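You operate a simulated robot arm through the tools that you are given. There is no shell and no other tool. Be economical: measure what you need, move in short steps, check, and stop when the job is done.

The job below is to be done with a simulated two-armed robot. You get a single attempt, and the scene is never put back.

## Task
Buff the toe of the size 41 shoe from the grey mat.
Fine: switch the wheel on first and off after; put the shoe back in its place on the mat; leave the other shoe alone. Set down upright: what you pick out.

The check looks at the end state, three seconds after you hand in, the way a careful person would. Anything else that was tipped, shoved, dropped, spilled or broken makes it a failure.

## Robot
Two 7-joint arms with fingered hands on one trunk, on a base that drives. Base frame: it is fixed to the floor where the robot stands at the start and does not move with it; the origin is under the middle of the robot, x ahead of it, y to its left, z up; the surface under the hand at the start is at about z = 866. Units: mm, degrees, N and s.
The left shoulder is at the start at [200, 135, 945], the right one opposite. Places, roughly: buffer [700, -300, 900]; cloth wheel (15x15x9 cm) [600, -300, 1000]; green switch [500, -100, 900]. Payload 4 kg a hand.
Tool frame (each hand has its own): the origin (TCP) lies between the finger pads and is the grasp point; the fingertips stand 25 mm ahead of it; z points along the fingers, y is the line along which they close. The gripper opens to 88 mm. The gripper's body begins 29 mm behind the TCP. The gripper is a hand of 4 fingers: y runs from the thumb to the fingers, the wrist lies at [-13, -106, -174] in the tool frame, and closing takes about 1.5 s.
Orientation is told as [roll, pitch, yaw] about the base's x, y, z axes, in that order, counted from this pose: with the fingers straight down and the wrist toward the robot, the tool's x, y and z point along [0, 1, 0], [1, 0, 0] and [0, 0, -1] of the base frame.

## Interface
- The arms move only by the tool apply_moves. It takes "left_deltas", "right_deltas" or both (then of equal length, played together; a hand with none holds still); each is one flat list of numbers, 7 for each row, row after row: the turn, a rotation vector about the tool's x, y, z in degrees, then the shift along the tool's x, y, z in mm, then the gripper command, from -1 (shut) to 1 (fully open), values between in proportion. In form: [wx, wy, wz, dx, dy, dz, fingers, wx, wy, wz, dx, dy, dz, fingers, ...]. A call has 1 to 10 rows; each row is the pose to reach, as a shift and turn from the pose commanded when the call began, along the tool's axes at that moment. Each row takes 0.2 s and may step no farther than 50 mm and 8.6 degrees from the row before; otherwise, or with a gripper value out of range, the whole call is refused. A pose out of reach is approached as far as the arm can. The call stops where the force on the tool passes 40 N (or 10 N more than at its start, if that is more) or the arm is blocked; 0.2 s more then pass. Each finger travels about 153 mm/s and halts on what it meets, pressing with about 28 N; the grip force reading is that of the motor and also rises with nothing between the fingers. The clock runs only during rows and for 0.2 s after the last one: add rows that repeat a pose to give the fingers time. The reply holds the time, the measured pose of the TCP, the force on the tool along the base axes, the opening and the grip force, in the units named above and with some noise, with the torque about the TCP (base axes, N m) and any sound that the robot's microphone picked up.
- Cameras (640 x 400 px; columns grow to the right, rows downward): "scene" is now at [142.4, -1.6, 1550.5]; the picture's right is [-0.02, -1.00, 0.00], its down [-0.68, 0.01, -0.73] and it looks along [0.73, -0.01, -0.68] (base axes); focal length 232 px, centre (320, 200). "left" rides on the left gripper at [-64, -83, -98] in its tool frame; the picture's right is [-0.62, -0.37, 0.69], its down [0.71, -0.63, 0.30] and it looks along [0.32, 0.68, 0.65] (tool axes); focal length 265 px, centre (320, 200). "right" rides on the right gripper at [64, -83, -98] in its tool frame; the picture's right is [-0.62, 0.37, -0.69], its down [-0.71, -0.63, 0.30] and it looks along [-0.32, 0.68, 0.65] (tool axes); focal length 265 px, centre (320, 200). There is no depth. A picture from a camera that has moved, and an enlarged one, comes with that camera's place and axes in the base frame and with its lens.
- capture(camera): a new picture of that camera. No time passes.
- move_column(by): slides the trunk up (or, below 0, down) by that many mm; the arms and the scene camera ride with it, the base frame stays. It gives what a move gives, with no picture.
- base_move(legs): drives the robot by 1 to 6 legs, each [ahead, left, turn to the left] in mm, mm and degrees, along the robot's own axes; the way and the turn of a leg run together, so that a leg with both is an arc; at most 1500 mm and 180 degrees a leg. The arms and the cameras ride along, it lands a little off, and it stops where it bumps. It gives what a move gives.
- set_grasp(shape, hand): the hand has 4 fingers and takes this shape, open, in about a second: jaw (thumb against the fingers, like two jaws); tri (thumb and two fingers); tip (a fingertip pinch); poke (one finger out to press); point (the index stretched); flat (the hand flat); cup (the hand cupped); fist (a fist). The gripper value then closes the fingers along that shape, each until it touches; the sizes above hold for jaw. It gives what a move gives, with no picture.
- aim_head(pan, tilt): turns the head with the scene camera to pan (to the left, within 97 degrees either way) and tilt (down, from -29 to 69), counted from straight ahead of the robot. It gives what a move gives.
- inspect(camera, box): a new picture of the part [left, top, right, bottom] of that camera's present view, enlarged. No time passes.
- sign_off(): hands the job in; it is judged then, once.

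Go step by step. Nothing tells you exact positions but the pictures and the camera data: compare them with the known pose of the tool, close in by small moves and look again before you grip or let go. The budget is 120 turns and 92 pictures, counting those below and the enlarged ones. Unless the task says otherwise, let go and move clear before handing in, and close with one line.

The tools are called as a command line: name --argument value ..., lists and objects as JSON in quotes. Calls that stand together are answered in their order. apply_moves: Moves the arms, as the interface text tells. Its arguments: {"type":"object","properties":{"left_deltas":{"type":"array","items":{"type":"number"}},"right_deltas":{"type":"array","items":{"type":"number"}}},"required":[]} The other tools are called the same way: move_column (by) slides the trunk up or down; set_grasp (shape, hand) gives the hand a shape; base_move (legs) drives the base; aim_head (pan, tilt) turns the head that bears the scene camera; capture (camera) takes a picture; inspect (camera, box) takes an enlarged picture of a part of a camera's view; sign_off () hands the job in.

At the start:

```text
t: 0.0
left_position: [514.0, 197.2, 1346.5]
left_tool_rot: [0.1, 0.0, 0.0]
left_force: [0.6, -0.6, 0.4]
left_torque: [0.0, 0.0, 0.03]
left_opening: 87.5
left_grasp_force: 0.0
left_shape: jaw
right_position: [573.3, -275.4, 1369.5]
right_tool_rot: [0.0, 0.1, 0.1]
right_force: [0.6, 0.0, 0.9]
right_torque: [-0.04, -0.01, 0.01]
right_opening: 87.6
right_grasp_force: 0.1
right_shape: jaw
trunk travel left (down, up): [-550.0, 220.0]
robot x, y, heading: [3.7, 1.6, 0.2]
head pan, tilt: [-1.0, 43.2]
```

scene: 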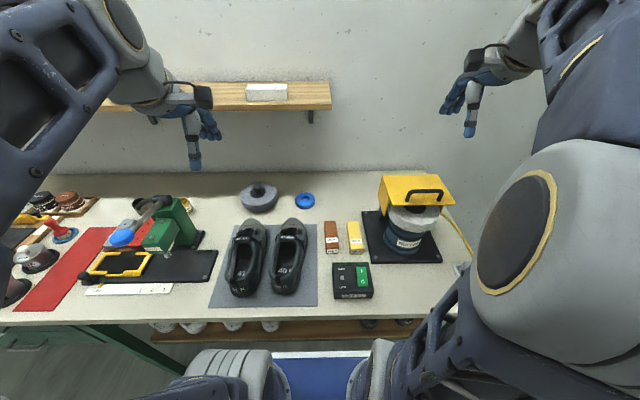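
right: 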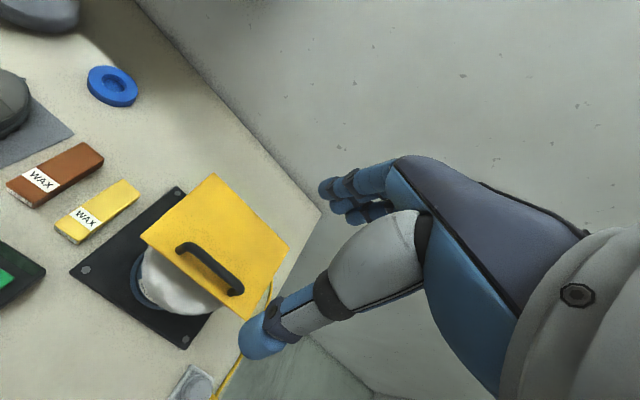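
left: 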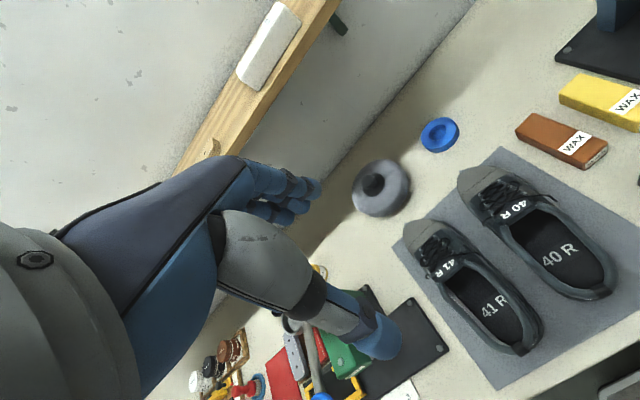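

I see two shoes on the grey mat; the left one reads 41 R, the right one 40 R. The buffer with a yellow hood is at the right, the switch box is in front of it. I'll look closer.

inspect --camera "scene" --box '[340, 160, 480, 310]'

inspect --camera "scene" --box '[200, 200, 330, 310]'

inspect --camera "right" --box '[0, 150, 300, 400]'

```text
2.67 times, centred on (410, 235) of scene
camera zoom: at [142.4, -1.6, 1550.5], right [-0.02, -1.0, 0.0], down [-0.68, 0.01, -0.73], along [0.73, -0.01, -0.68], focal length 619 px, centre (80, 107)
```

zoom: 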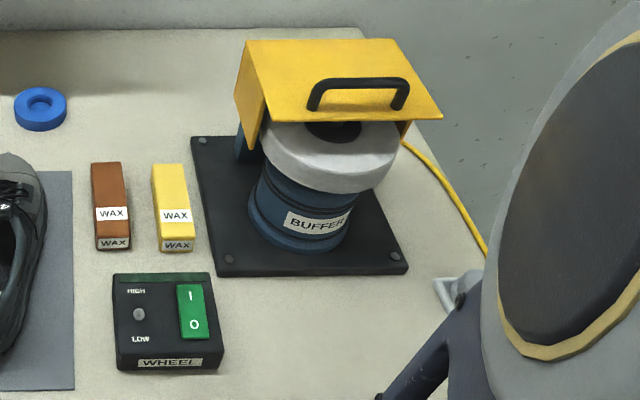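

```text
3.64 times, centred on (265, 255) of scene
camera zoom: at [142.4, -1.6, 1550.5], right [-0.02, -1.0, 0.0], down [-0.68, 0.01, -0.73], along [0.73, -0.01, -0.68], focal length 844 px, centre (520, 0)
```

zoom: 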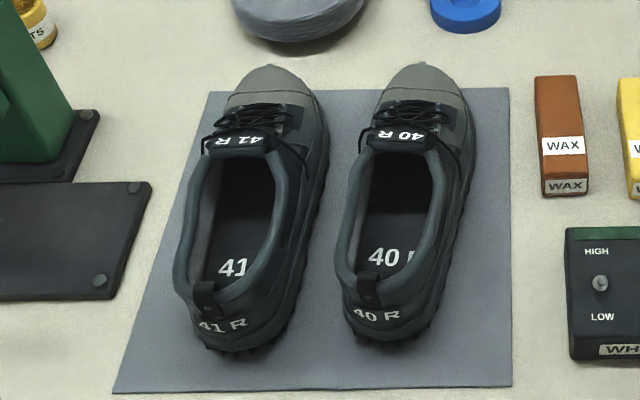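

```text
1.60 times, centred on (150, 275) of right
camera zoom: at [491.3, -210.7, 1468.7], right [0.37, -0.62, 0.69], down [-0.63, -0.71, -0.3], along [0.68, -0.32, -0.65], focal length 425 px, centre (592, 80)
```

zoom: 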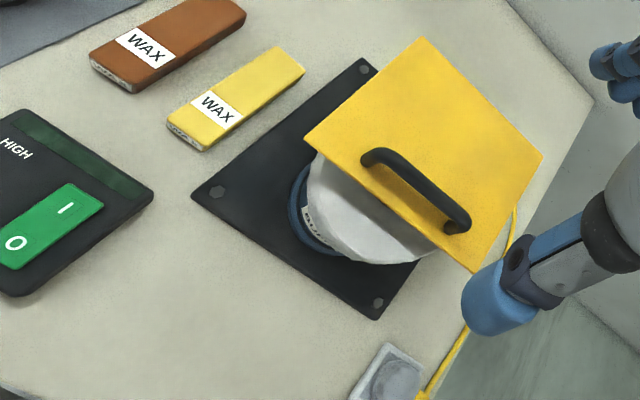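

The 41 shoe is at about x 454–740, y≈240, toe away from me. The buffer's base plate is at x 557–796, y −181…−418, and the switch is near (490, −132). These are too near for the arm, so I back the base off first and look again.

base_move --legs '[[-260, 100, 0]]'

capture --camera "scene"

capture --camera "right"

```text
t: 2.0
left_position: [251.8, 297.1, 1345.7]
left_tool_rot: [0.0, -0.1, 0.1]
left_force: [-0.8, -0.3, -0.7]
left_torque: [0.02, 0.0, -0.01]
left_opening: 87.6
left_grasp_force: 0.0
left_shape: jaw
right_position: [310.8, -174.5, 1368.7]
right_tool_rot: [0.1, 0.1, 0.0]
right_force: [-0.3, 0.6, 0.1]
right_torque: [0.02, 0.02, 0.0]
right_opening: 87.5
right_grasp_force: 0.1
right_shape: jaw
trunk travel left (down, up): [-550.0, 220.0]
robot x, y, heading: [-261.3, 101.5, 0.0]
head pan, tilt: [-1.0, 43.2]
```

```text
85 pictures are left
camera scene: at [-120.1, 98.1, 1550.5], right [-0.02, -1.0, 0.0], down [-0.68, 0.01, -0.73], along [0.73, -0.01, -0.68], focal length 232 px, centre (320, 200)
```

scene: 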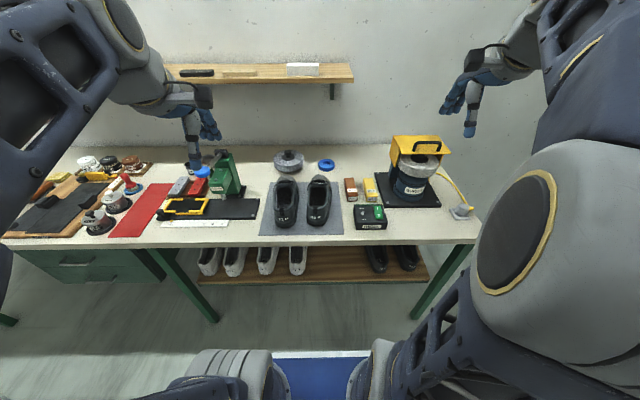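

```text
84 pictures are left
camera right: at [229.1, -110.4, 1468.7], right [0.37, -0.62, 0.69], down [-0.63, -0.72, -0.3], along [0.68, -0.32, -0.65], focal length 265 px, centre (320, 200)
```

right: 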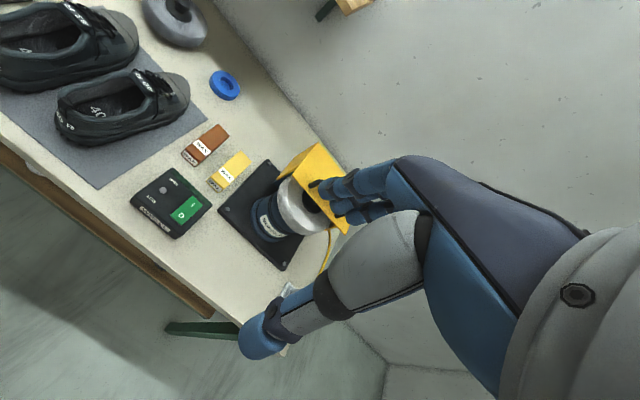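

inspect --camera "scene" --box '[340, 120, 480, 240]'

inspect --camera "right" --box '[120, 110, 360, 280]'

inspect --camera "scene" --box '[250, 140, 360, 240]'

```text
3.33 times, centred on (410, 180) of scene
camera zoom: at [-120.1, 98.1, 1550.5], right [-0.02, -1.0, 0.0], down [-0.68, 0.01, -0.73], along [0.73, -0.01, -0.68], focal length 774 px, centre (20, 267)
```

zoom: 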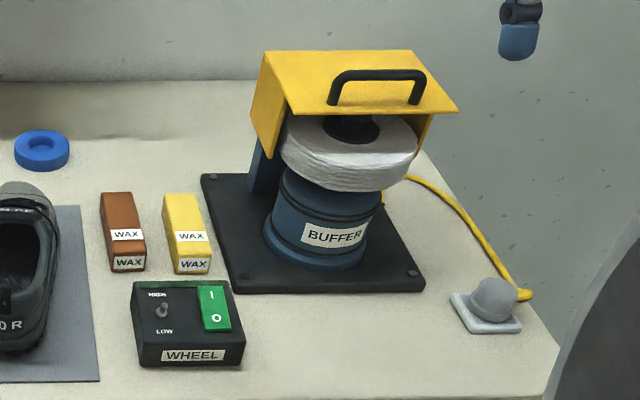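

```text
2.35 times, centred on (240, 195) of right
camera zoom: at [229.1, -110.4, 1468.7], right [0.37, -0.62, 0.69], down [-0.63, -0.72, -0.3], along [0.68, -0.32, -0.65], focal length 624 px, centre (508, 212)
```

zoom: 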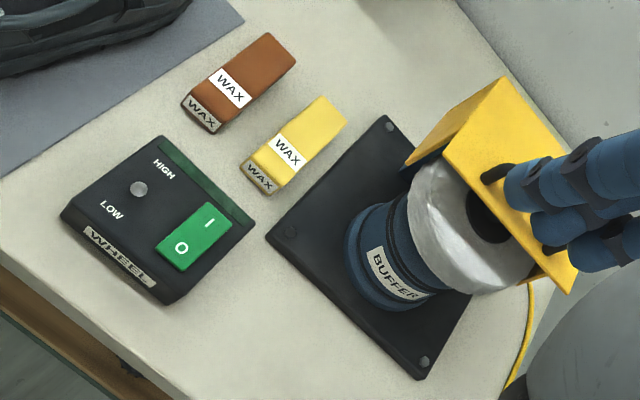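

```text
4.00 times, centred on (305, 190) of scene
camera zoom: at [-120.1, 98.1, 1550.5], right [-0.02, -1.0, 0.0], down [-0.68, 0.01, -0.73], along [0.73, -0.01, -0.68], focal length 929 px, centre (380, 240)
```

zoom: 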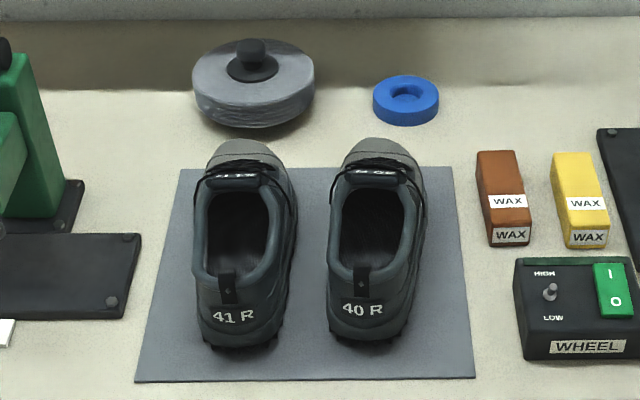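

The wheel is a vertical‑axis disc: front edge ≈ x 579, y −285, z 1009–1055, under the hood. Switch: "I" at ≈ (502, −132, 915), "O" at ≈ (470, −132, 915). I put the right hand into the poke shape and bring it above the switch.

set_grasp --shape "poke" --hand "right"

apply_moves --right_deltas '[0, 0, 0, 5, 20, 35, 0, 0, 0, 0, 10, 40, 70, 0, 0, 0, 0, 15, 60, 105, 0, 0, 0, 0, 20, 80, 140, 0, 0, 0, 0, 25, 100, 175, 0, 0, 0, 0, 30, 120, 210, 0, 0, 0, 0, 35, 140, 245, 0, 0, 0, 0, 40, 160, 280, 0, 0, 0, 0, 42, 180, 310, 0, 0, 0, 0, 42, 192, 330, 0]'

capture --camera "right"

inspect --camera "scene" --box '[320, 100, 480, 250]'

```text
t: 2.9
left_position: [252.0, 297.6, 1345.0]
left_tool_rot: [0.0, -0.1, 0.1]
left_force: [-0.8, 0.8, 0.0]
left_torque: [-0.02, 0.04, -0.03]
left_opening: 87.8
left_grasp_force: 0.1
left_shape: jaw
right_position: [311.9, -174.9, 1369.0]
right_tool_rot: [0.1, 0.0, 0.0]
right_force: [-0.3, 0.5, -0.1]
right_torque: [0.02, -0.02, 0.01]
right_opening: 0.1
right_grasp_force: 0.1
right_shape: poke
trunk travel left (down, up): [-550.0, 220.0]
robot x, y, heading: [-263.4, 96.3, -0.1]
head pan, tilt: [-1.0, 43.2]
```

```text
t: 5.1
left_position: [252.2, 297.8, 1346.0]
left_tool_rot: [0.0, 0.0, 0.1]
left_force: [-0.4, -0.1, 0.0]
left_torque: [0.0, -0.04, 0.01]
left_opening: 87.7
left_grasp_force: 0.0
left_shape: jaw
right_position: [502.3, -129.8, 1039.3]
right_tool_rot: [0.0, 0.0, 0.1]
right_force: [-0.7, 0.6, 0.8]
right_torque: [0.02, 0.0, -0.03]
right_opening: 0.0
right_grasp_force: 0.1
right_shape: poke
trunk travel left (down, up): [-550.0, 220.0]
robot x, y, heading: [-265.4, 99.7, 0.3]
head pan, tilt: [-1.0, 43.2]
```

```text
80 pictures are left
camera right: at [420.4, -66.3, 1138.3], right [0.37, -0.62, 0.69], down [-0.63, -0.72, -0.3], along [0.68, -0.32, -0.65], focal length 265 px, centre (320, 200)
```

right: 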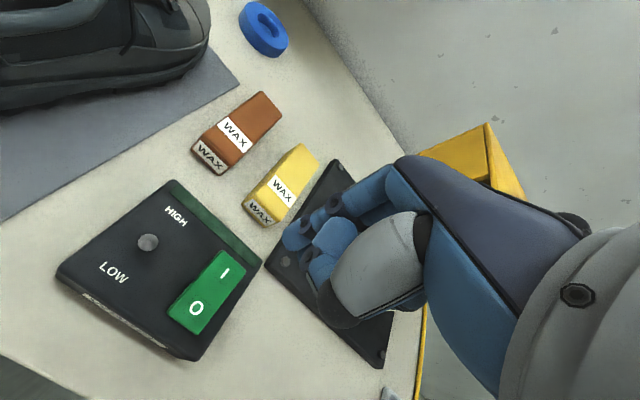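

```text
2.67 times, centred on (400, 175) of scene
camera zoom: at [-120.4, 98.2, 1550.6], right [-0.02, -1.0, 0.0], down [-0.68, 0.01, -0.73], along [0.73, -0.01, -0.68], focal length 619 px, centre (107, 267)
```

zoom: 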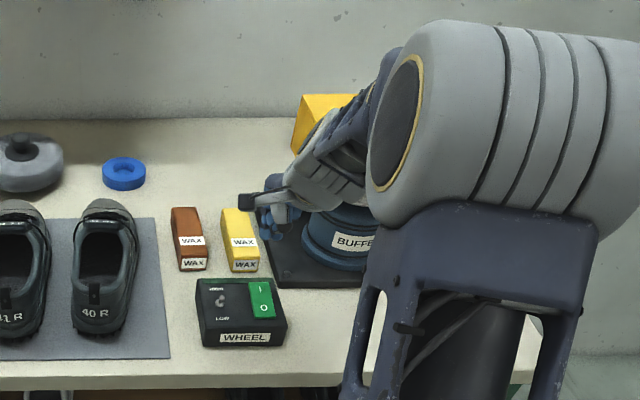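

The hand is above the switch but with the finger half curled (gripper 0). I open to extend the poking finger and look.

apply_moves --right_deltas '[0, 0, 0, 0, 0, 0, 1, 0, 0, 0, 0, 0, 0, 1, 0, 0, 0, 0, 0, 0, 1, 0, 0, 0, 0, 0, 0, 1, 0, 0, 0, 0, 0, 0, 1]'

capture --camera "right"

```text
t: 6.3
left_position: [251.2, 297.7, 1345.6]
left_tool_rot: [0.0, 0.0, 0.1]
left_force: [-0.5, 0.3, 0.8]
left_torque: [0.0, 0.01, 0.05]
left_opening: 87.7
left_grasp_force: 0.1
left_shape: jaw
right_position: [503.4, -130.6, 1038.7]
right_tool_rot: [0.0, 0.0, 0.1]
right_force: [-0.2, -0.4, -0.8]
right_torque: [-0.02, 0.03, -0.02]
right_opening: 0.0
right_grasp_force: 0.1
right_shape: poke
trunk travel left (down, up): [-550.0, 220.0]
robot x, y, heading: [-261.9, 102.3, 0.1]
head pan, tilt: [-1.0, 43.2]
```

```text
78 pictures are left
camera right: at [420.4, -66.5, 1138.8], right [0.37, -0.62, 0.69], down [-0.63, -0.72, -0.3], along [0.68, -0.32, -0.65], focal length 265 px, centre (320, 200)
```

right: 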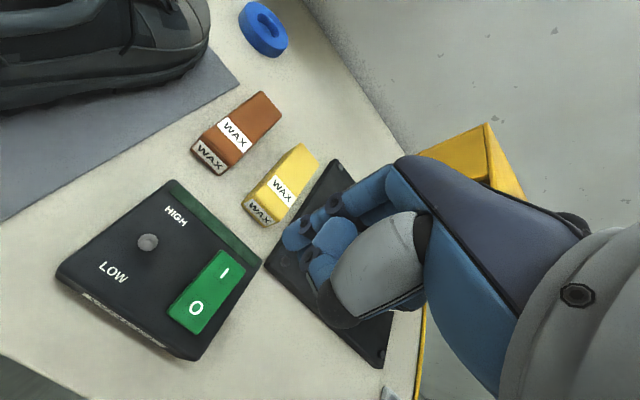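

The index points down, tip about 25 mm below the TCP. I go down 65 mm and check the alignment.

apply_moves --right_deltas '[0, 0, 0, 0, 0, 25, 1, 0, 0, 0, 0, 0, 50, 1, 0, 0, 0, 0, 0, 65, 1, 0, 0, 0, 0, 0, 65, 1]'

capture --camera "right"

inspect --camera "scene" --box '[340, 130, 460, 240]'

```text
t: 7.3
left_position: [251.2, 296.9, 1345.0]
left_tool_rot: [0.0, -0.1, 0.1]
left_force: [0.7, 0.5, 0.3]
left_torque: [-0.01, -0.03, -0.02]
left_opening: 87.5
left_grasp_force: 0.1
left_shape: jaw
right_position: [502.3, -131.5, 974.1]
right_tool_rot: [-0.1, 0.0, 0.2]
right_force: [0.1, -0.6, 0.5]
right_torque: [0.05, -0.02, -0.01]
right_opening: 0.2
right_grasp_force: 0.0
right_shape: poke
trunk travel left (down, up): [-550.0, 220.0]
robot x, y, heading: [-262.5, 99.1, 0.0]
head pan, tilt: [-1.0, 43.2]
```

```text
77 pictures are left
camera right: at [420.4, -67.5, 1073.4], right [0.37, -0.62, 0.69], down [-0.63, -0.72, -0.3], along [0.68, -0.32, -0.65], focal length 265 px, centre (320, 200)
```

right: 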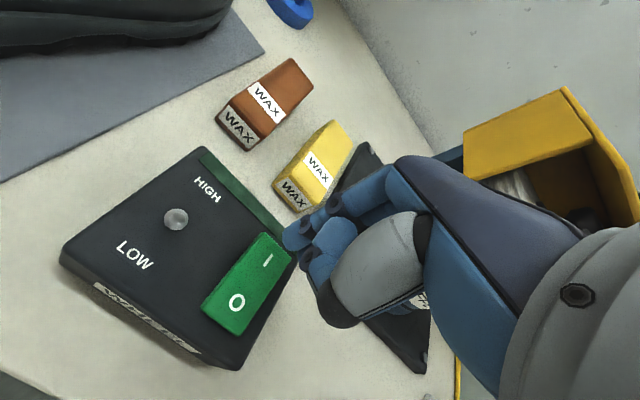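

```text
3.64 times, centred on (400, 185) of scene
camera zoom: at [-120.1, 98.1, 1550.5], right [-0.02, -1.0, 0.0], down [-0.68, 0.01, -0.73], along [0.73, -0.01, -0.68], focal length 844 px, centre (29, 254)
```

zoom: 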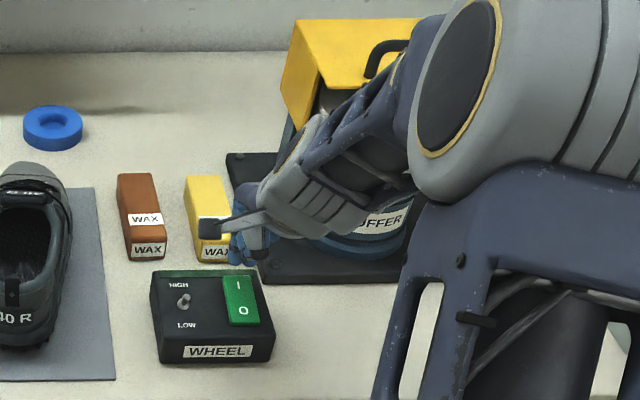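

inspect --camera "scene" --box '[370, 195, 410, 220]'

inspect --camera "right" --box '[60, 150, 340, 325]'

```text
16.00 times, centred on (390, 208) of scene
camera zoom: at [-120.1, 98.1, 1550.5], right [-0.02, -1.0, 0.0], down [-0.68, 0.01, -0.73], along [0.73, -0.01, -0.68], focal length 3715 px, centre (-800, 80)
```

zoom: 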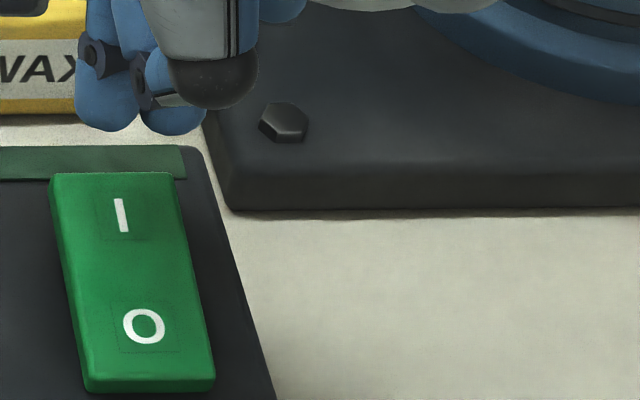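

```text
2.29 times, centred on (200, 238) of right
camera zoom: at [420.4, -67.5, 1073.4], right [0.37, -0.62, 0.69], down [-0.63, -0.72, -0.3], along [0.68, -0.32, -0.65], focal length 607 px, centre (594, 114)
```

zoom: 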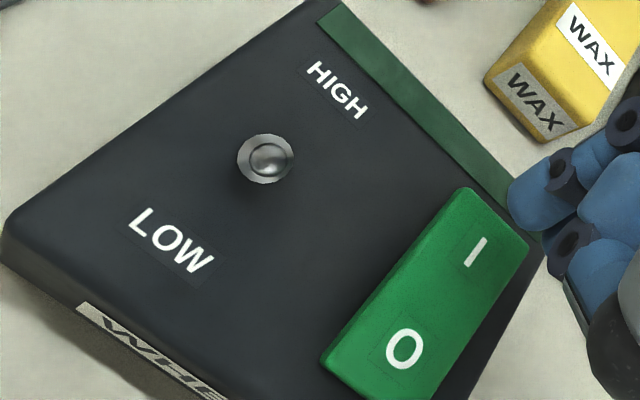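

The fingertips are right over the "I". The speed lever isn't named in the task, so I leave it. I press down slowly.

apply_moves --right_deltas '[0, 0, 0, 0, 0, 20, 1, 0, 0, 0, 0, 0, 27, 1, 0, 0, 0, 0, 0, 31, 1, 0, 0, 0, 0, 0, 34, 1, 0, 0, 0, 0, 0, 37, 1, 0, 0, 0, 0, 0, 40, 1]'

capture --camera "right"

```text
t: 8.7
left_position: [252.0, 297.5, 1346.9]
left_tool_rot: [0.1, 0.1, 0.1]
left_force: [0.0, 0.3, 0.3]
left_torque: [0.0, 0.01, -0.01]
left_opening: 87.6
left_grasp_force: 0.1
left_shape: jaw
right_position: [504.6, -132.7, 939.3]
right_tool_rot: [-0.1, -0.5, 0.0]
right_force: [1.7, 0.9, 24.6]
right_torque: [-0.21, 0.06, 0.02]
right_opening: 0.0
right_grasp_force: 0.0
right_shape: poke
trunk travel left (down, up): [-550.0, 220.0]
robot x, y, heading: [-264.5, 99.4, -0.2]
head pan, tilt: [-1.0, 43.2]
```

```text
73 pictures are left
camera right: at [422.4, -67.7, 1037.2], right [0.36, -0.62, 0.7], down [-0.63, -0.72, -0.31], along [0.69, -0.32, -0.65], focal length 265 px, centre (320, 200)
```

right: 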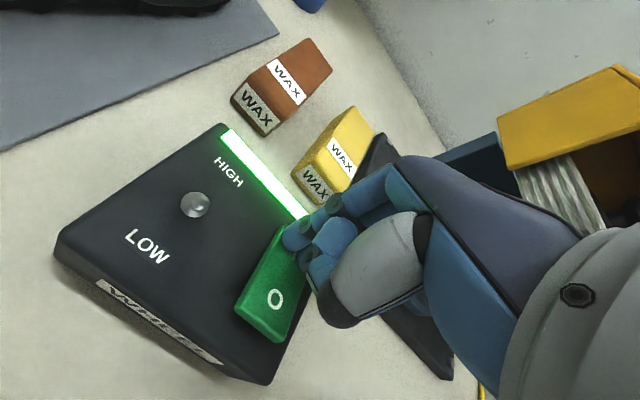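

The green strip lit up: the wheel is on. I lift the right hand clear and check.

apply_moves --right_deltas '[0, 0, 0, 0, 0, -40, 1, 0, 0, 0, 0, -10, -85, 1, 0, 0, 0, 0, -30, -130, 1, 0, 0, 0, 0, -50, -175, 1, 0, 0, 0, 0, -70, -220, 1, 0, 0, 0, 0, -90, -265, 1, 0, 0, 0, 0, -110, -305, 1, 0, 0, 0, -20, -130, -345, 1, 0, 0, 0, -40, -150, -385, 1, 0, 0, 0, -60, -170, -420, 1]'

inspect --camera "scene" --box '[340, 120, 480, 240]'

inspect --camera "right" --box '[120, 110, 360, 280]'

```text
t: 10.9
left_position: [252.3, 296.4, 1345.4]
left_tool_rot: [0.0, 0.0, 0.1]
left_force: [-1.0, 0.0, -0.3]
left_torque: [0.05, 0.03, 0.02]
left_opening: 87.5
left_grasp_force: 0.0
left_shape: jaw
right_position: [333.1, -191.0, 1353.7]
right_tool_rot: [0.0, 0.0, 0.1]
right_force: [-0.6, -0.1, -1.2]
right_torque: [-0.02, 0.01, -0.03]
right_opening: 0.0
right_grasp_force: 0.1
right_shape: poke
trunk travel left (down, up): [-550.0, 220.0]
robot x, y, heading: [-264.0, 99.6, 0.1]
head pan, tilt: [-1.0, 43.2]
```

```text
3.33 times, centred on (410, 180) of scene
camera zoom: at [-120.0, 98.2, 1550.5], right [-0.02, -1.0, 0.0], down [-0.68, 0.01, -0.73], along [0.73, -0.01, -0.68], focal length 774 px, centre (20, 267)
```

zoom: 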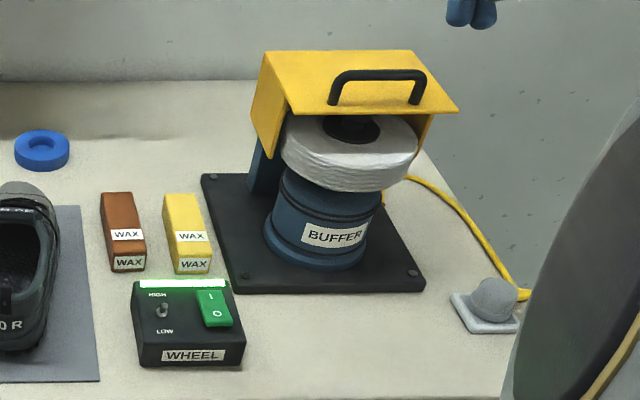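

```text
2.35 times, centred on (240, 195) of right
camera zoom: at [250.7, -127.2, 1453.4], right [0.37, -0.62, 0.69], down [-0.63, -0.72, -0.3], along [0.68, -0.32, -0.65], focal length 624 px, centre (508, 212)
```

zoom: 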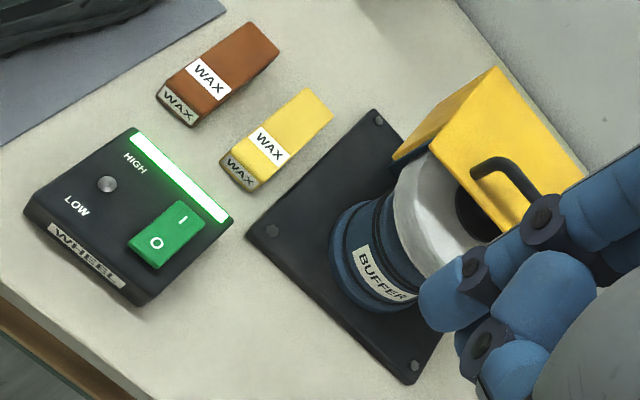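

The wheel runs. The 41 shoe's heel collar top is at ≈ (460, 226, 965), the toe at ≈ (735, 247), so its heading is about +4°. I bring the left hand above the heel, turned to match.

apply_moves --left_deltas '[0, 0, -0.5, -8, 24, 28, 1, 0, 0, -1, -16, 48, 56, 1, 0, 0, -1.5, -24, 72, 84, 1, 0, 0, -2, -32, 96, 112, 1, 0, 0, -2.5, -40, 120, 140, 1, 0, 0, -3, -48, 144, 168, 1, 0, 0, -3.5, -56, 168, 196, 1, 0, 0, -4, -64, 192, 224, 1, 0, 0, -4.4, -70, 218, 252, 1, 0, 0, -4.4, -70, 218, 265, 1]'

capture --camera "left"

inspect --camera "scene" --box '[240, 130, 370, 240]'

```text
t: 13.1
left_position: [470.4, 226.2, 1080.7]
left_tool_rot: [0.0, 0.0, 4.5]
left_force: [0.0, -0.1, 0.1]
left_torque: [-0.01, -0.02, 0.02]
left_opening: 87.7
left_grasp_force: 0.0
left_shape: jaw
right_position: [332.4, -191.6, 1353.8]
right_tool_rot: [0.1, 0.0, 0.1]
right_force: [0.0, 0.2, 0.2]
right_torque: [0.02, 0.01, -0.01]
right_opening: 0.1
right_grasp_force: 0.0
right_shape: poke
trunk travel left (down, up): [-550.0, 220.0]
robot x, y, heading: [-264.4, 95.5, -0.1]
head pan, tilt: [-1.0, 43.2]
```

```text
70 pictures are left
camera left: at [391.8, 156.4, 1179.1], right [-0.32, -0.65, -0.69], down [-0.68, 0.66, -0.3], along [0.66, 0.38, -0.65], focal length 265 px, centre (320, 200)
```

left: 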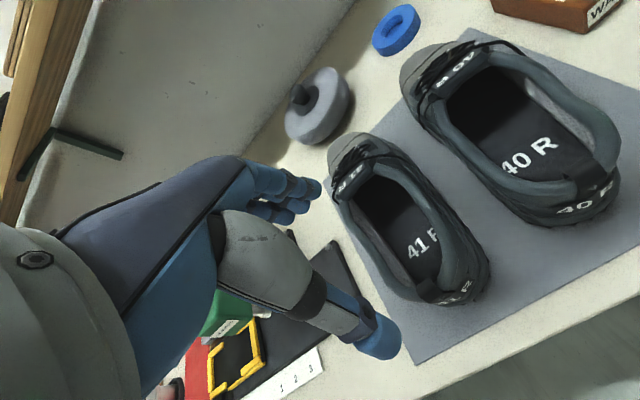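

```text
3.64 times, centred on (305, 185) of scene
camera zoom: at [-120.2, 98.1, 1550.6], right [-0.02, -1.0, 0.0], down [-0.68, 0.01, -0.73], along [0.73, -0.01, -0.68], focal length 844 px, centre (374, 254)
```

zoom: 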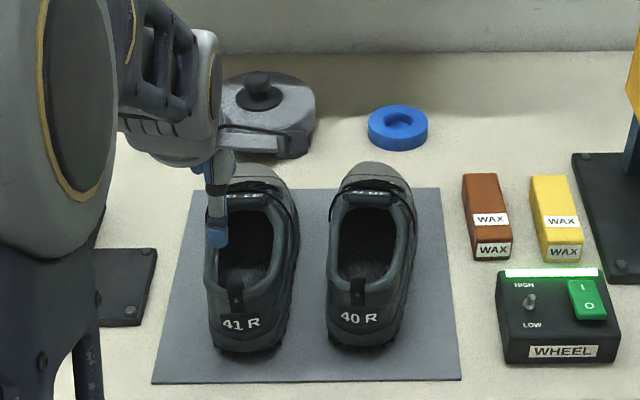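

The heel collar is at ≈ (455, 224, 965). Four fingers abreast look tight within the opening, so I try the "tri" shape and look at it.

set_grasp --hand "left" --shape "tri"

capture --camera "left"

```text
t: 14.0
left_position: [470.1, 228.0, 1081.0]
left_tool_rot: [0.0, 0.0, 4.4]
left_force: [0.4, 0.5, -0.1]
left_torque: [-0.02, -0.02, 0.02]
left_opening: 87.8
left_grasp_force: 0.2
left_shape: tri
right_position: [333.3, -191.6, 1353.3]
right_tool_rot: [0.0, 0.0, 0.1]
right_force: [-0.3, 0.1, 0.3]
right_torque: [-0.01, 0.01, -0.01]
right_opening: 0.0
right_grasp_force: 0.1
right_shape: poke
trunk travel left (down, up): [-550.0, 220.0]
robot x, y, heading: [-264.5, 100.5, 0.1]
head pan, tilt: [-1.0, 43.2]
```

```text
68 pictures are left
camera left: at [391.7, 156.5, 1179.4], right [-0.32, -0.65, -0.69], down [-0.68, 0.66, -0.3], along [0.66, 0.38, -0.65], focal length 265 px, centre (320, 200)
```

left: 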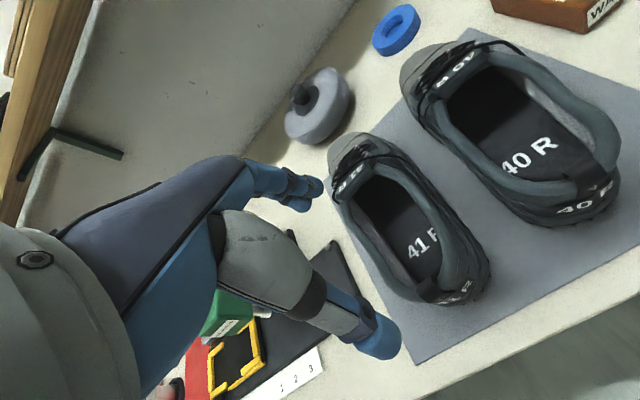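

Two fingers and thumb fit. I go down to 45 mm above the collar, centred on the heel wall, and look.

apply_moves --left_deltas '[0, 0, 0, -2, -9, 25, 1, 0, 0, 0, -2, -9, 50, 1, 0, 0, 0, -2, -9, 75, 1, 0, 0, 0, -2, -9, 75, 1]'

capture --camera "left"

inspect --camera "scene" --box '[260, 150, 330, 240]'

```text
t: 15.0
left_position: [461.5, 226.2, 1004.7]
left_tool_rot: [-0.1, 0.0, 4.6]
left_force: [0.8, 0.5, -0.2]
left_torque: [0.02, -0.03, -0.01]
left_opening: 87.6
left_grasp_force: 0.1
left_shape: tri
right_position: [333.2, -190.8, 1352.8]
right_tool_rot: [0.0, 0.0, 0.1]
right_force: [0.2, -0.6, 1.0]
right_torque: [0.0, -0.01, 0.02]
right_opening: 0.0
right_grasp_force: 0.2
right_shape: poke
trunk travel left (down, up): [-550.0, 220.0]
robot x, y, heading: [-264.3, 98.7, -0.0]
head pan, tilt: [-1.0, 43.2]
```

```text
67 pictures are left
camera left: at [383.5, 154.5, 1102.0], right [-0.32, -0.65, -0.69], down [-0.68, 0.66, -0.3], along [0.66, 0.38, -0.65], focal length 265 px, centre (320, 200)
```

left: 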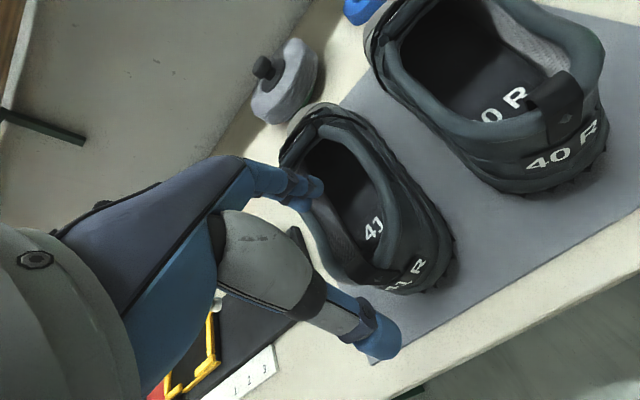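

```text
4.44 times, centred on (295, 195) of scene
camera zoom: at [-120.1, 98.1, 1550.5], right [-0.02, -1.0, 0.0], down [-0.68, 0.01, -0.73], along [0.73, -0.01, -0.68], focal length 1032 px, centre (431, 222)
```

zoom: 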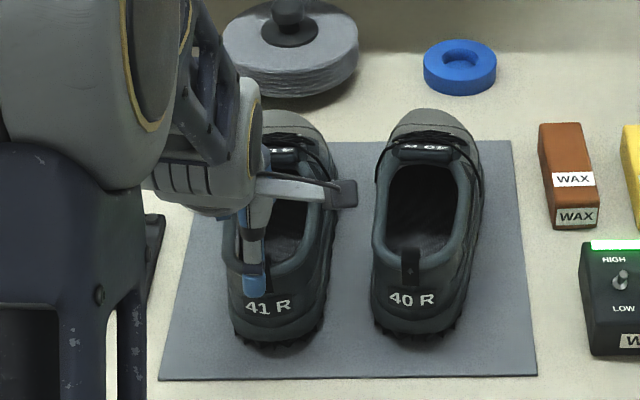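

inspect --camera "left" --box '[240, 100, 480, 380]'

```text
1.43 times, centred on (360, 240) of left
camera zoom: at [383.5, 154.5, 1102.0], right [-0.32, -0.65, -0.69], down [-0.68, 0.66, -0.3], along [0.66, 0.38, -0.65], focal length 379 px, centre (263, 143)
```

zoom: 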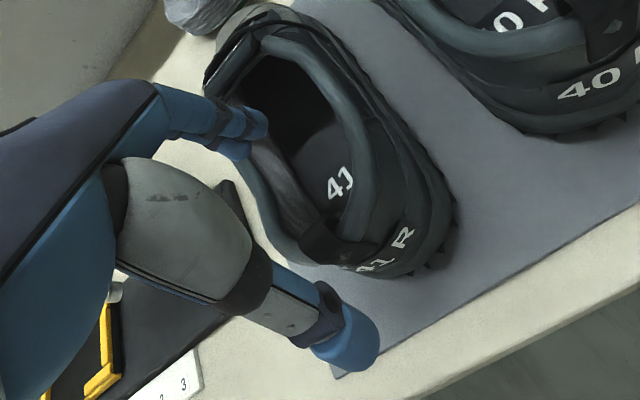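

Alignment looks right: the heel wall is at x ≈ 447–465, y ≈ 226. I lower 58 mm with the thumb behind the heel and the fingers inside.

apply_moves --left_deltas '[0, 0, 0, 0, -4, 15, 1, 0, 0, 0, 0, -4, 30, 1, 0, 0, 0, 0, -4, 42, 1, 0, 0, 0, 0, -4, 52, 1, 0, 0, 0, 0, -4, 60, 1, 0, 0, 0, 0, -4, 60, 1]'

capture --camera "left"

inspect --camera "scene" --box '[260, 150, 330, 240]'

```text
t: 16.5
left_position: [460.9, 225.7, 949.9]
left_tool_rot: [0.0, -0.8, 4.8]
left_force: [-2.1, 3.7, 13.0]
left_torque: [0.22, -0.15, 0.03]
left_opening: 87.8
left_grasp_force: 0.0
left_shape: tri
right_position: [331.9, -191.2, 1353.3]
right_tool_rot: [0.0, 0.1, 0.1]
right_force: [-0.5, -0.4, 0.5]
right_torque: [0.01, 0.02, 0.01]
right_opening: 0.0
right_grasp_force: 0.1
right_shape: poke
trunk travel left (down, up): [-550.0, 220.0]
robot x, y, heading: [-264.0, 102.8, -0.1]
head pan, tilt: [-1.0, 43.2]
stopped in row 6 (left hand): the force on the tool passed its limit at 44 N (the readings are from after the stop); the commanded pose is now the measured one
```

```text
64 pictures are left
camera left: at [381.7, 155.4, 1046.0], right [-0.3, -0.65, -0.7], down [-0.68, 0.66, -0.31], along [0.66, 0.38, -0.64], focal length 265 px, centre (320, 200)
```

left: 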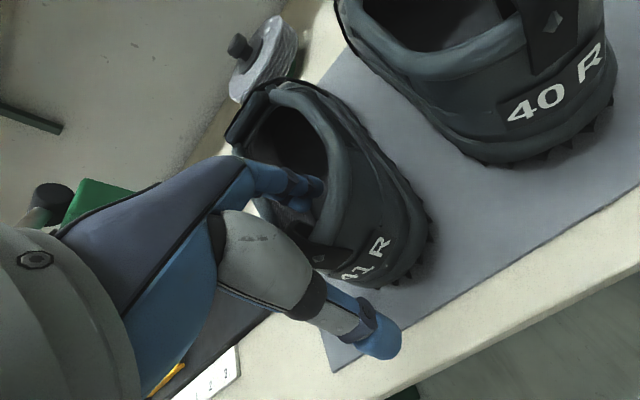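

```text
4.44 times, centred on (295, 195) of scene
camera zoom: at [-120.7, 98.4, 1550.2], right [-0.02, -1.0, 0.0], down [-0.68, 0.01, -0.73], along [0.73, -0.01, -0.68], focal length 1032 px, centre (431, 222)
```

zoom: 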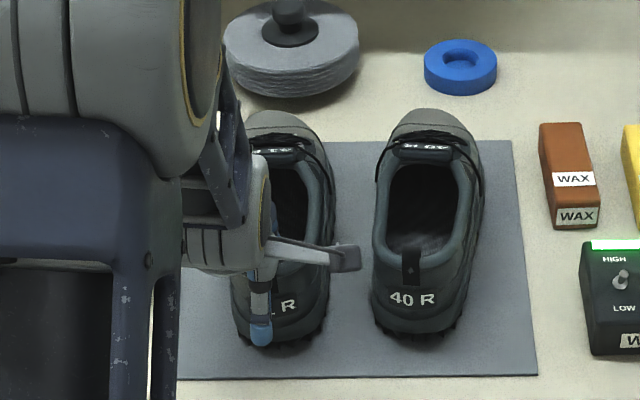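

Something touched at z 950 (palm or finger on the collar), with about 40 mm of finger overlap already, which is enough. I raise 6 mm and close gently.

apply_moves --left_deltas '[0, 0, 0, 0, 0, -6, 1, 0, 0, 0, 0, 0, -6, 0.6, 0, 0, 0, 0, 0, -6, 0.2, 0, 0, 0, 0, 0, -6, -0.2, 0, 0, 0, 0, 0, -6, -0.6, 0, 0, 0, 0, 0, -6, -1, 0, 0, 0, 0, 0, -6, -1, 0, 0, 0, 0, 0, -6, -1]'

capture --camera "left"

inspect --camera "scene" --box '[260, 150, 330, 240]'

```text
t: 18.3
left_position: [459.7, 226.0, 955.1]
left_tool_rot: [0.0, -0.6, 4.7]
left_force: [-1.2, -1.2, -0.4]
left_torque: [-0.04, 0.03, 0.0]
left_opening: 9.2
left_grasp_force: 28.6
left_shape: tri
right_position: [333.2, -191.2, 1353.4]
right_tool_rot: [0.0, 0.0, 0.1]
right_force: [-0.3, 0.9, -0.6]
right_torque: [0.0, 0.0, -0.01]
right_opening: 0.0
right_grasp_force: 0.0
right_shape: poke
trunk travel left (down, up): [-550.0, 220.0]
robot x, y, heading: [-261.9, 97.9, 0.4]
head pan, tilt: [-1.0, 43.2]
```

```text
62 pictures are left
camera left: at [381.2, 155.4, 1051.2], right [-0.31, -0.65, -0.7], down [-0.68, 0.66, -0.31], along [0.66, 0.38, -0.65], focal length 265 px, centre (320, 200)
```

left: 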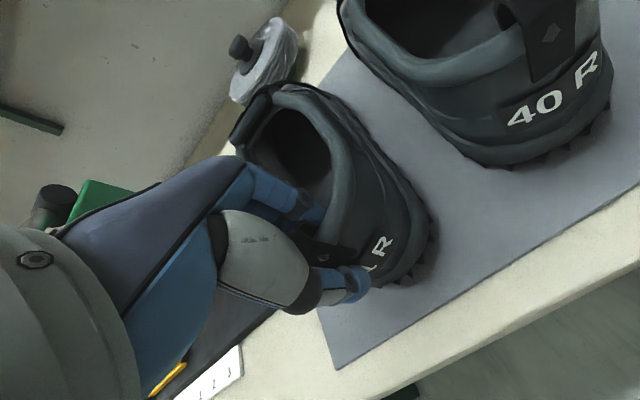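

```text
4.44 times, centred on (295, 195) of scene
camera zoom: at [-120.1, 98.2, 1550.5], right [-0.02, -1.0, 0.0], down [-0.68, 0.01, -0.73], along [0.73, -0.01, -0.68], focal length 1032 px, centre (431, 222)
```

zoom: 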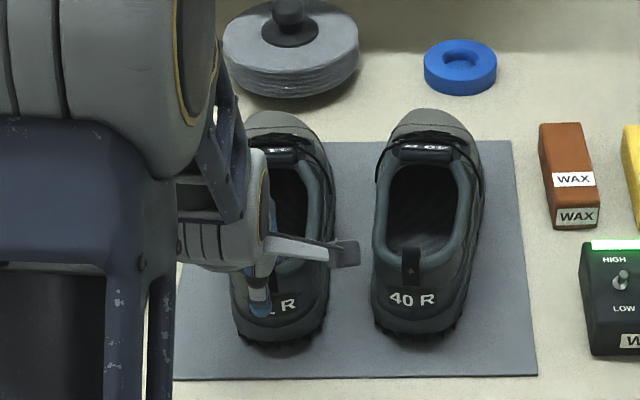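

The grip holds a 9 mm wall at TCP (459.7, 226, 955), yaw 4.7: that's the home pose for the return. A small test lift follows.

apply_moves --left_deltas '[0, 0, 0, 0, 0, -8, -1, 0, 0, 0, 0, 0, -16, -1, 0, 0, 0, 0, 0, -25, -1, 0, 0, 0, 0, 0, -25, -1, 0, 0, 0, 0, 0, -25, -1]'

capture --camera "left"

inspect --camera "scene" --box '[260, 150, 330, 240]'

```text
t: 19.5
left_position: [459.8, 225.8, 980.5]
left_tool_rot: [0.0, -0.6, 4.7]
left_force: [0.8, -0.2, -2.4]
left_torque: [0.0, 0.09, 0.04]
left_opening: 9.4
left_grasp_force: 28.3
left_shape: tri
right_position: [333.8, -191.6, 1352.9]
right_tool_rot: [0.0, 0.0, 0.1]
right_force: [-0.3, 0.2, 0.2]
right_torque: [-0.02, 0.01, -0.01]
right_opening: 0.1
right_grasp_force: 0.1
right_shape: poke
trunk travel left (down, up): [-550.0, 220.0]
robot x, y, heading: [-262.5, 98.0, -0.0]
head pan, tilt: [-1.0, 43.2]
```

```text
60 pictures are left
camera left: at [380.4, 155.2, 1076.2], right [-0.31, -0.65, -0.7], down [-0.68, 0.66, -0.31], along [0.66, 0.38, -0.65], focal length 265 px, centre (320, 200)
```

left: 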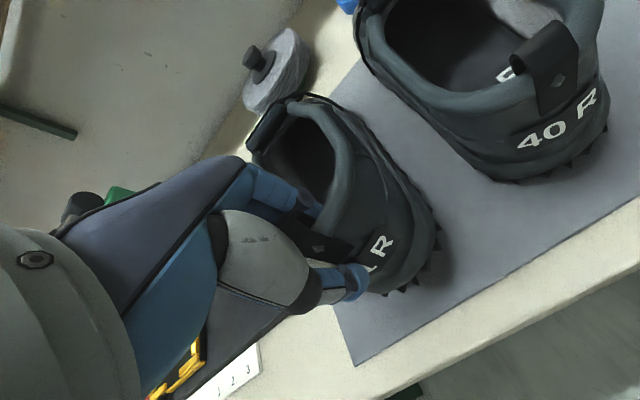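

```text
4.44 times, centred on (295, 195) of scene
camera zoom: at [-120.0, 98.3, 1550.5], right [-0.02, -1.0, 0.0], down [-0.68, 0.01, -0.73], along [0.73, -0.01, -0.68], focal length 1032 px, centre (431, 222)
```

zoom: 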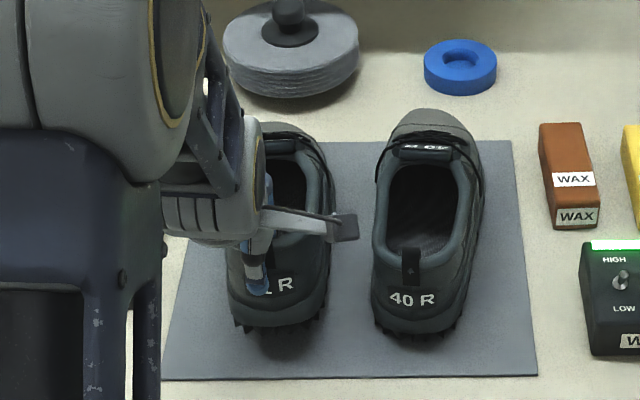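

The heel is up and the toe may still be touching. I lift higher and check whether it sags.

apply_moves --left_deltas '[0, 0, 0, 0, 0, -15, -1, 0, 0, 0, 0, 0, -30, -1, 0, 0, 0, 0, 0, -45, -1, 0, 0, 0, 0, 0, -60, -1, 0, 0, 0, 0, 0, -75, -1, 0, 0, 0, 0, 0, -75, -1]'

capture --camera "left"

inspect --camera "scene" --box '[240, 110, 350, 240]'

```text
t: 20.9
left_position: [458.3, 224.2, 1052.6]
left_tool_rot: [0.0, -0.7, 4.7]
left_force: [-1.0, 0.4, -3.7]
left_torque: [0.1, 0.39, 0.01]
left_opening: 10.3
left_grasp_force: 28.3
left_shape: tri
right_position: [333.8, -192.4, 1353.0]
right_tool_rot: [0.0, 0.0, 0.1]
right_force: [-0.2, 0.9, -0.7]
right_torque: [-0.01, 0.03, 0.02]
right_opening: 0.0
right_grasp_force: 0.1
right_shape: poke
trunk travel left (down, up): [-550.0, 220.0]
robot x, y, heading: [-262.0, 103.5, 0.1]
head pan, tilt: [-1.0, 43.2]
```

```text
58 pictures are left
camera left: at [379.5, 153.8, 1150.5], right [-0.31, -0.65, -0.7], down [-0.68, 0.66, -0.31], along [0.66, 0.38, -0.65], focal length 265 px, centre (320, 200)
```

left: 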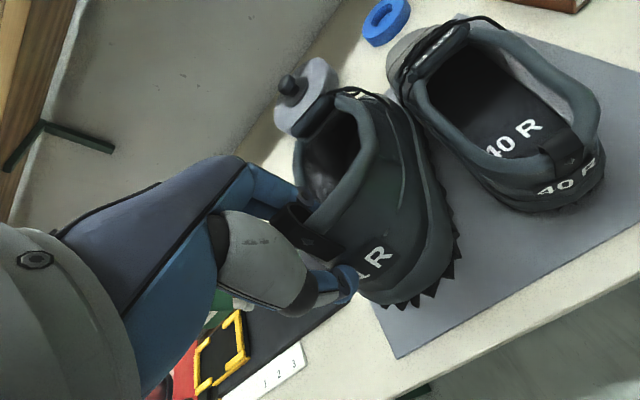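

```text
3.08 times, centred on (295, 175) of scene
camera zoom: at [-119.9, 98.3, 1550.5], right [-0.02, -1.0, 0.0], down [-0.68, 0.01, -0.73], along [0.73, -0.01, -0.68], focal length 714 px, centre (397, 277)
```

zoom: 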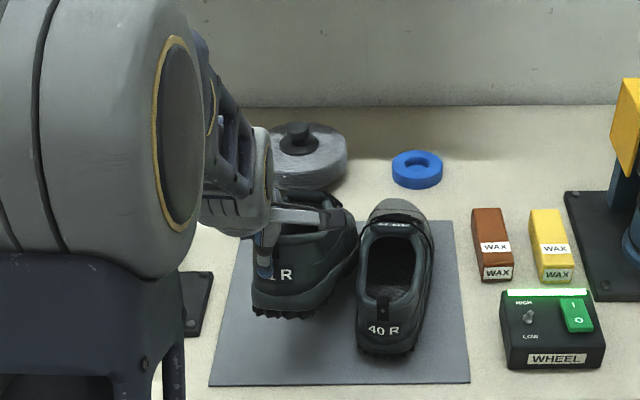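

The shoe sags about 30° nose-down in this heel pinch: its centre of mass is some 130 mm ahead of the heel. That's too weak a hold, so I lower it back the same way and regrip on the side wall near the centre of mass.

apply_moves --left_deltas '[0, 0, 0, 0, 0, 15, -1, 0, 0, 0, 0, 0, 30, -1, 0, 0, 0, 0, 0, 42, -1, 0, 0, 0, 0, 0, 54, -1, 0, 0, 0, 0, 0, 64, -1, 0, 0, 0, 0, 0, 72, -1, 0, 0, 0, 0, 0, 80, -1, 0, 0, 0, 0, 0, 86, -1, 0, 0, 0, 0, 0, 92, -1, 0, 0, 0, 0, 0, 97, -1]'

capture --camera "left"

inspect --camera "scene" --box '[260, 150, 330, 240]'

```text
t: 23.1
left_position: [460.5, 226.4, 957.2]
left_tool_rot: [0.0, -0.6, 4.7]
left_force: [-5.1, 0.8, 1.5]
left_torque: [0.05, 0.02, 0.01]
left_opening: 9.3
left_grasp_force: 28.3
left_shape: tri
right_position: [334.4, -191.8, 1352.7]
right_tool_rot: [0.0, 0.0, 0.2]
right_force: [-0.4, 0.3, 0.2]
right_torque: [0.0, 0.03, 0.01]
right_opening: 0.0
right_grasp_force: 0.1
right_shape: poke
trunk travel left (down, up): [-550.0, 220.0]
robot x, y, heading: [-261.9, 100.7, 0.0]
head pan, tilt: [-1.0, 43.2]
```

```text
56 pictures are left
camera left: at [380.7, 155.0, 1053.4], right [-0.31, -0.65, -0.7], down [-0.68, 0.66, -0.31], along [0.66, 0.38, -0.65], focal length 265 px, centre (320, 200)
```

left: 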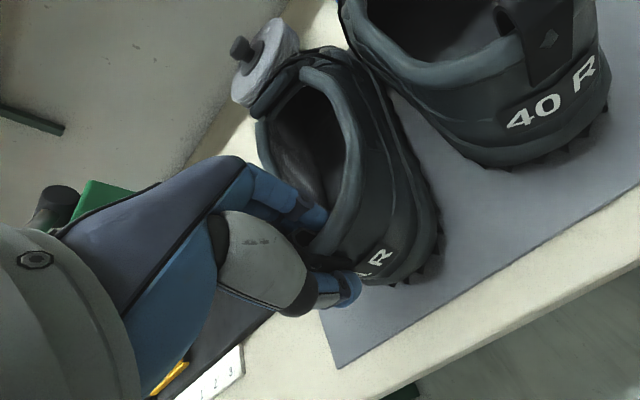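

```text
4.44 times, centred on (295, 195) of scene
camera zoom: at [-120.3, 98.3, 1550.6], right [-0.02, -1.0, 0.0], down [-0.68, 0.01, -0.73], along [0.73, -0.01, -0.68], focal length 1032 px, centre (431, 222)
```

zoom: 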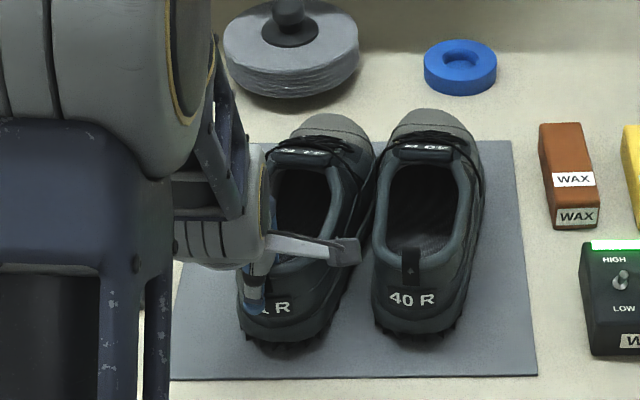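

The shoe swung about 14° in the grip and its toe now lies next to shoe 40, which hasn't moved. I lift a few mm, turn it back by 14° about the heel, and set it down.

apply_moves --left_deltas '[0, 0, 0, 0, 0, -5, -1, 0, 0, -4, 0, 0, -5, -1, 0, 0, -8, 0, 0, -5, -1, 0, 0, -12, 0, 0, -5, -1, 0, 0, -15, 0, 0, -5, -1, 0, 0, -15, 0, 0, -5, -1, 0, 0, -15, 0, 0, 1, -1, 0, 0, -15, 0, 0, 1, -1]'

inspect --camera "scene" --box '[260, 150, 330, 240]'

```text
t: 24.9
left_position: [459.7, 226.3, 955.9]
left_tool_rot: [-0.2, -0.5, 19.7]
left_force: [-4.6, 0.1, 2.3]
left_torque: [0.01, -0.12, -0.01]
left_opening: 9.1
left_grasp_force: 28.5
left_shape: tri
right_position: [333.6, -190.9, 1353.9]
right_tool_rot: [0.0, 0.0, 0.1]
right_force: [0.2, -0.1, 0.2]
right_torque: [0.04, 0.01, -0.04]
right_opening: 0.0
right_grasp_force: 0.1
right_shape: poke
trunk travel left (down, up): [-550.0, 220.0]
robot x, y, heading: [-260.8, 100.9, 0.1]
head pan, tilt: [-1.0, 43.2]
```

```text
4.44 times, centred on (295, 195) of scene
camera zoom: at [-120.4, 98.3, 1550.6], right [-0.02, -1.0, 0.0], down [-0.68, 0.01, -0.73], along [0.73, -0.01, -0.68], focal length 1032 px, centre (431, 222)
```

zoom: 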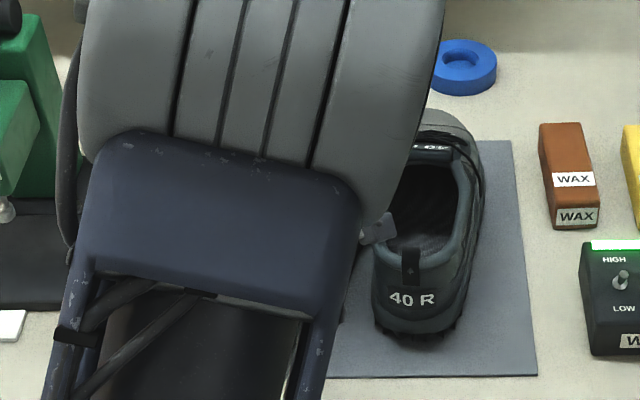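

The arm blocks the view now. I open, rise straight up, turn back and look.

apply_moves --left_deltas '[0, 0, 0, 0, 0, 0, -0.3, 0, 0, 0, 0, 0, 0, 0.4, 0, 0, 0, 0, 0, 0, 1, 0, 0, 0, 0, 0, 0, 1, 0, 0, 0, 0, 0, -25, 1, 0, 0, 0, 0, 0, -55, 1, 0, 0, 0, 0, 0, -95, 1, 0, 0, 8, 0, -40, -140, 1, 0, 0, 15, 0, -85, -160, 1, 0, 0, 15, 0, -130, -180, 1]'

inspect --camera "scene" --box '[240, 130, 370, 240]'

capture --camera "left"

```text
refused: row 8 steps farther than a row can; nothing moved
```

```text
3.64 times, centred on (305, 185) of scene
camera zoom: at [-120.4, 98.3, 1550.6], right [-0.02, -1.0, 0.0], down [-0.68, 0.01, -0.73], along [0.73, -0.01, -0.68], focal length 844 px, centre (374, 254)
```

zoom: 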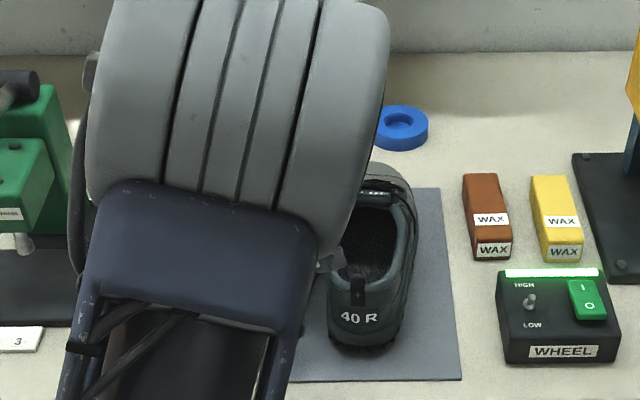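

```text
52 pictures are left
camera left: at [401.6, 136.2, 1053.1], right [-0.13, -0.71, -0.69], down [-0.83, 0.46, -0.31], along [0.54, 0.54, -0.65], focal length 265 px, centre (320, 200)
```

left: 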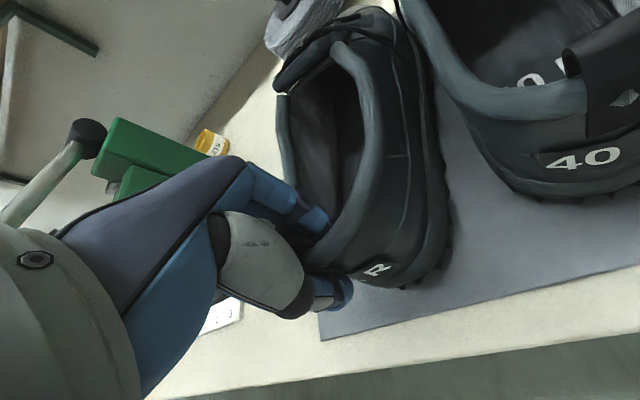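

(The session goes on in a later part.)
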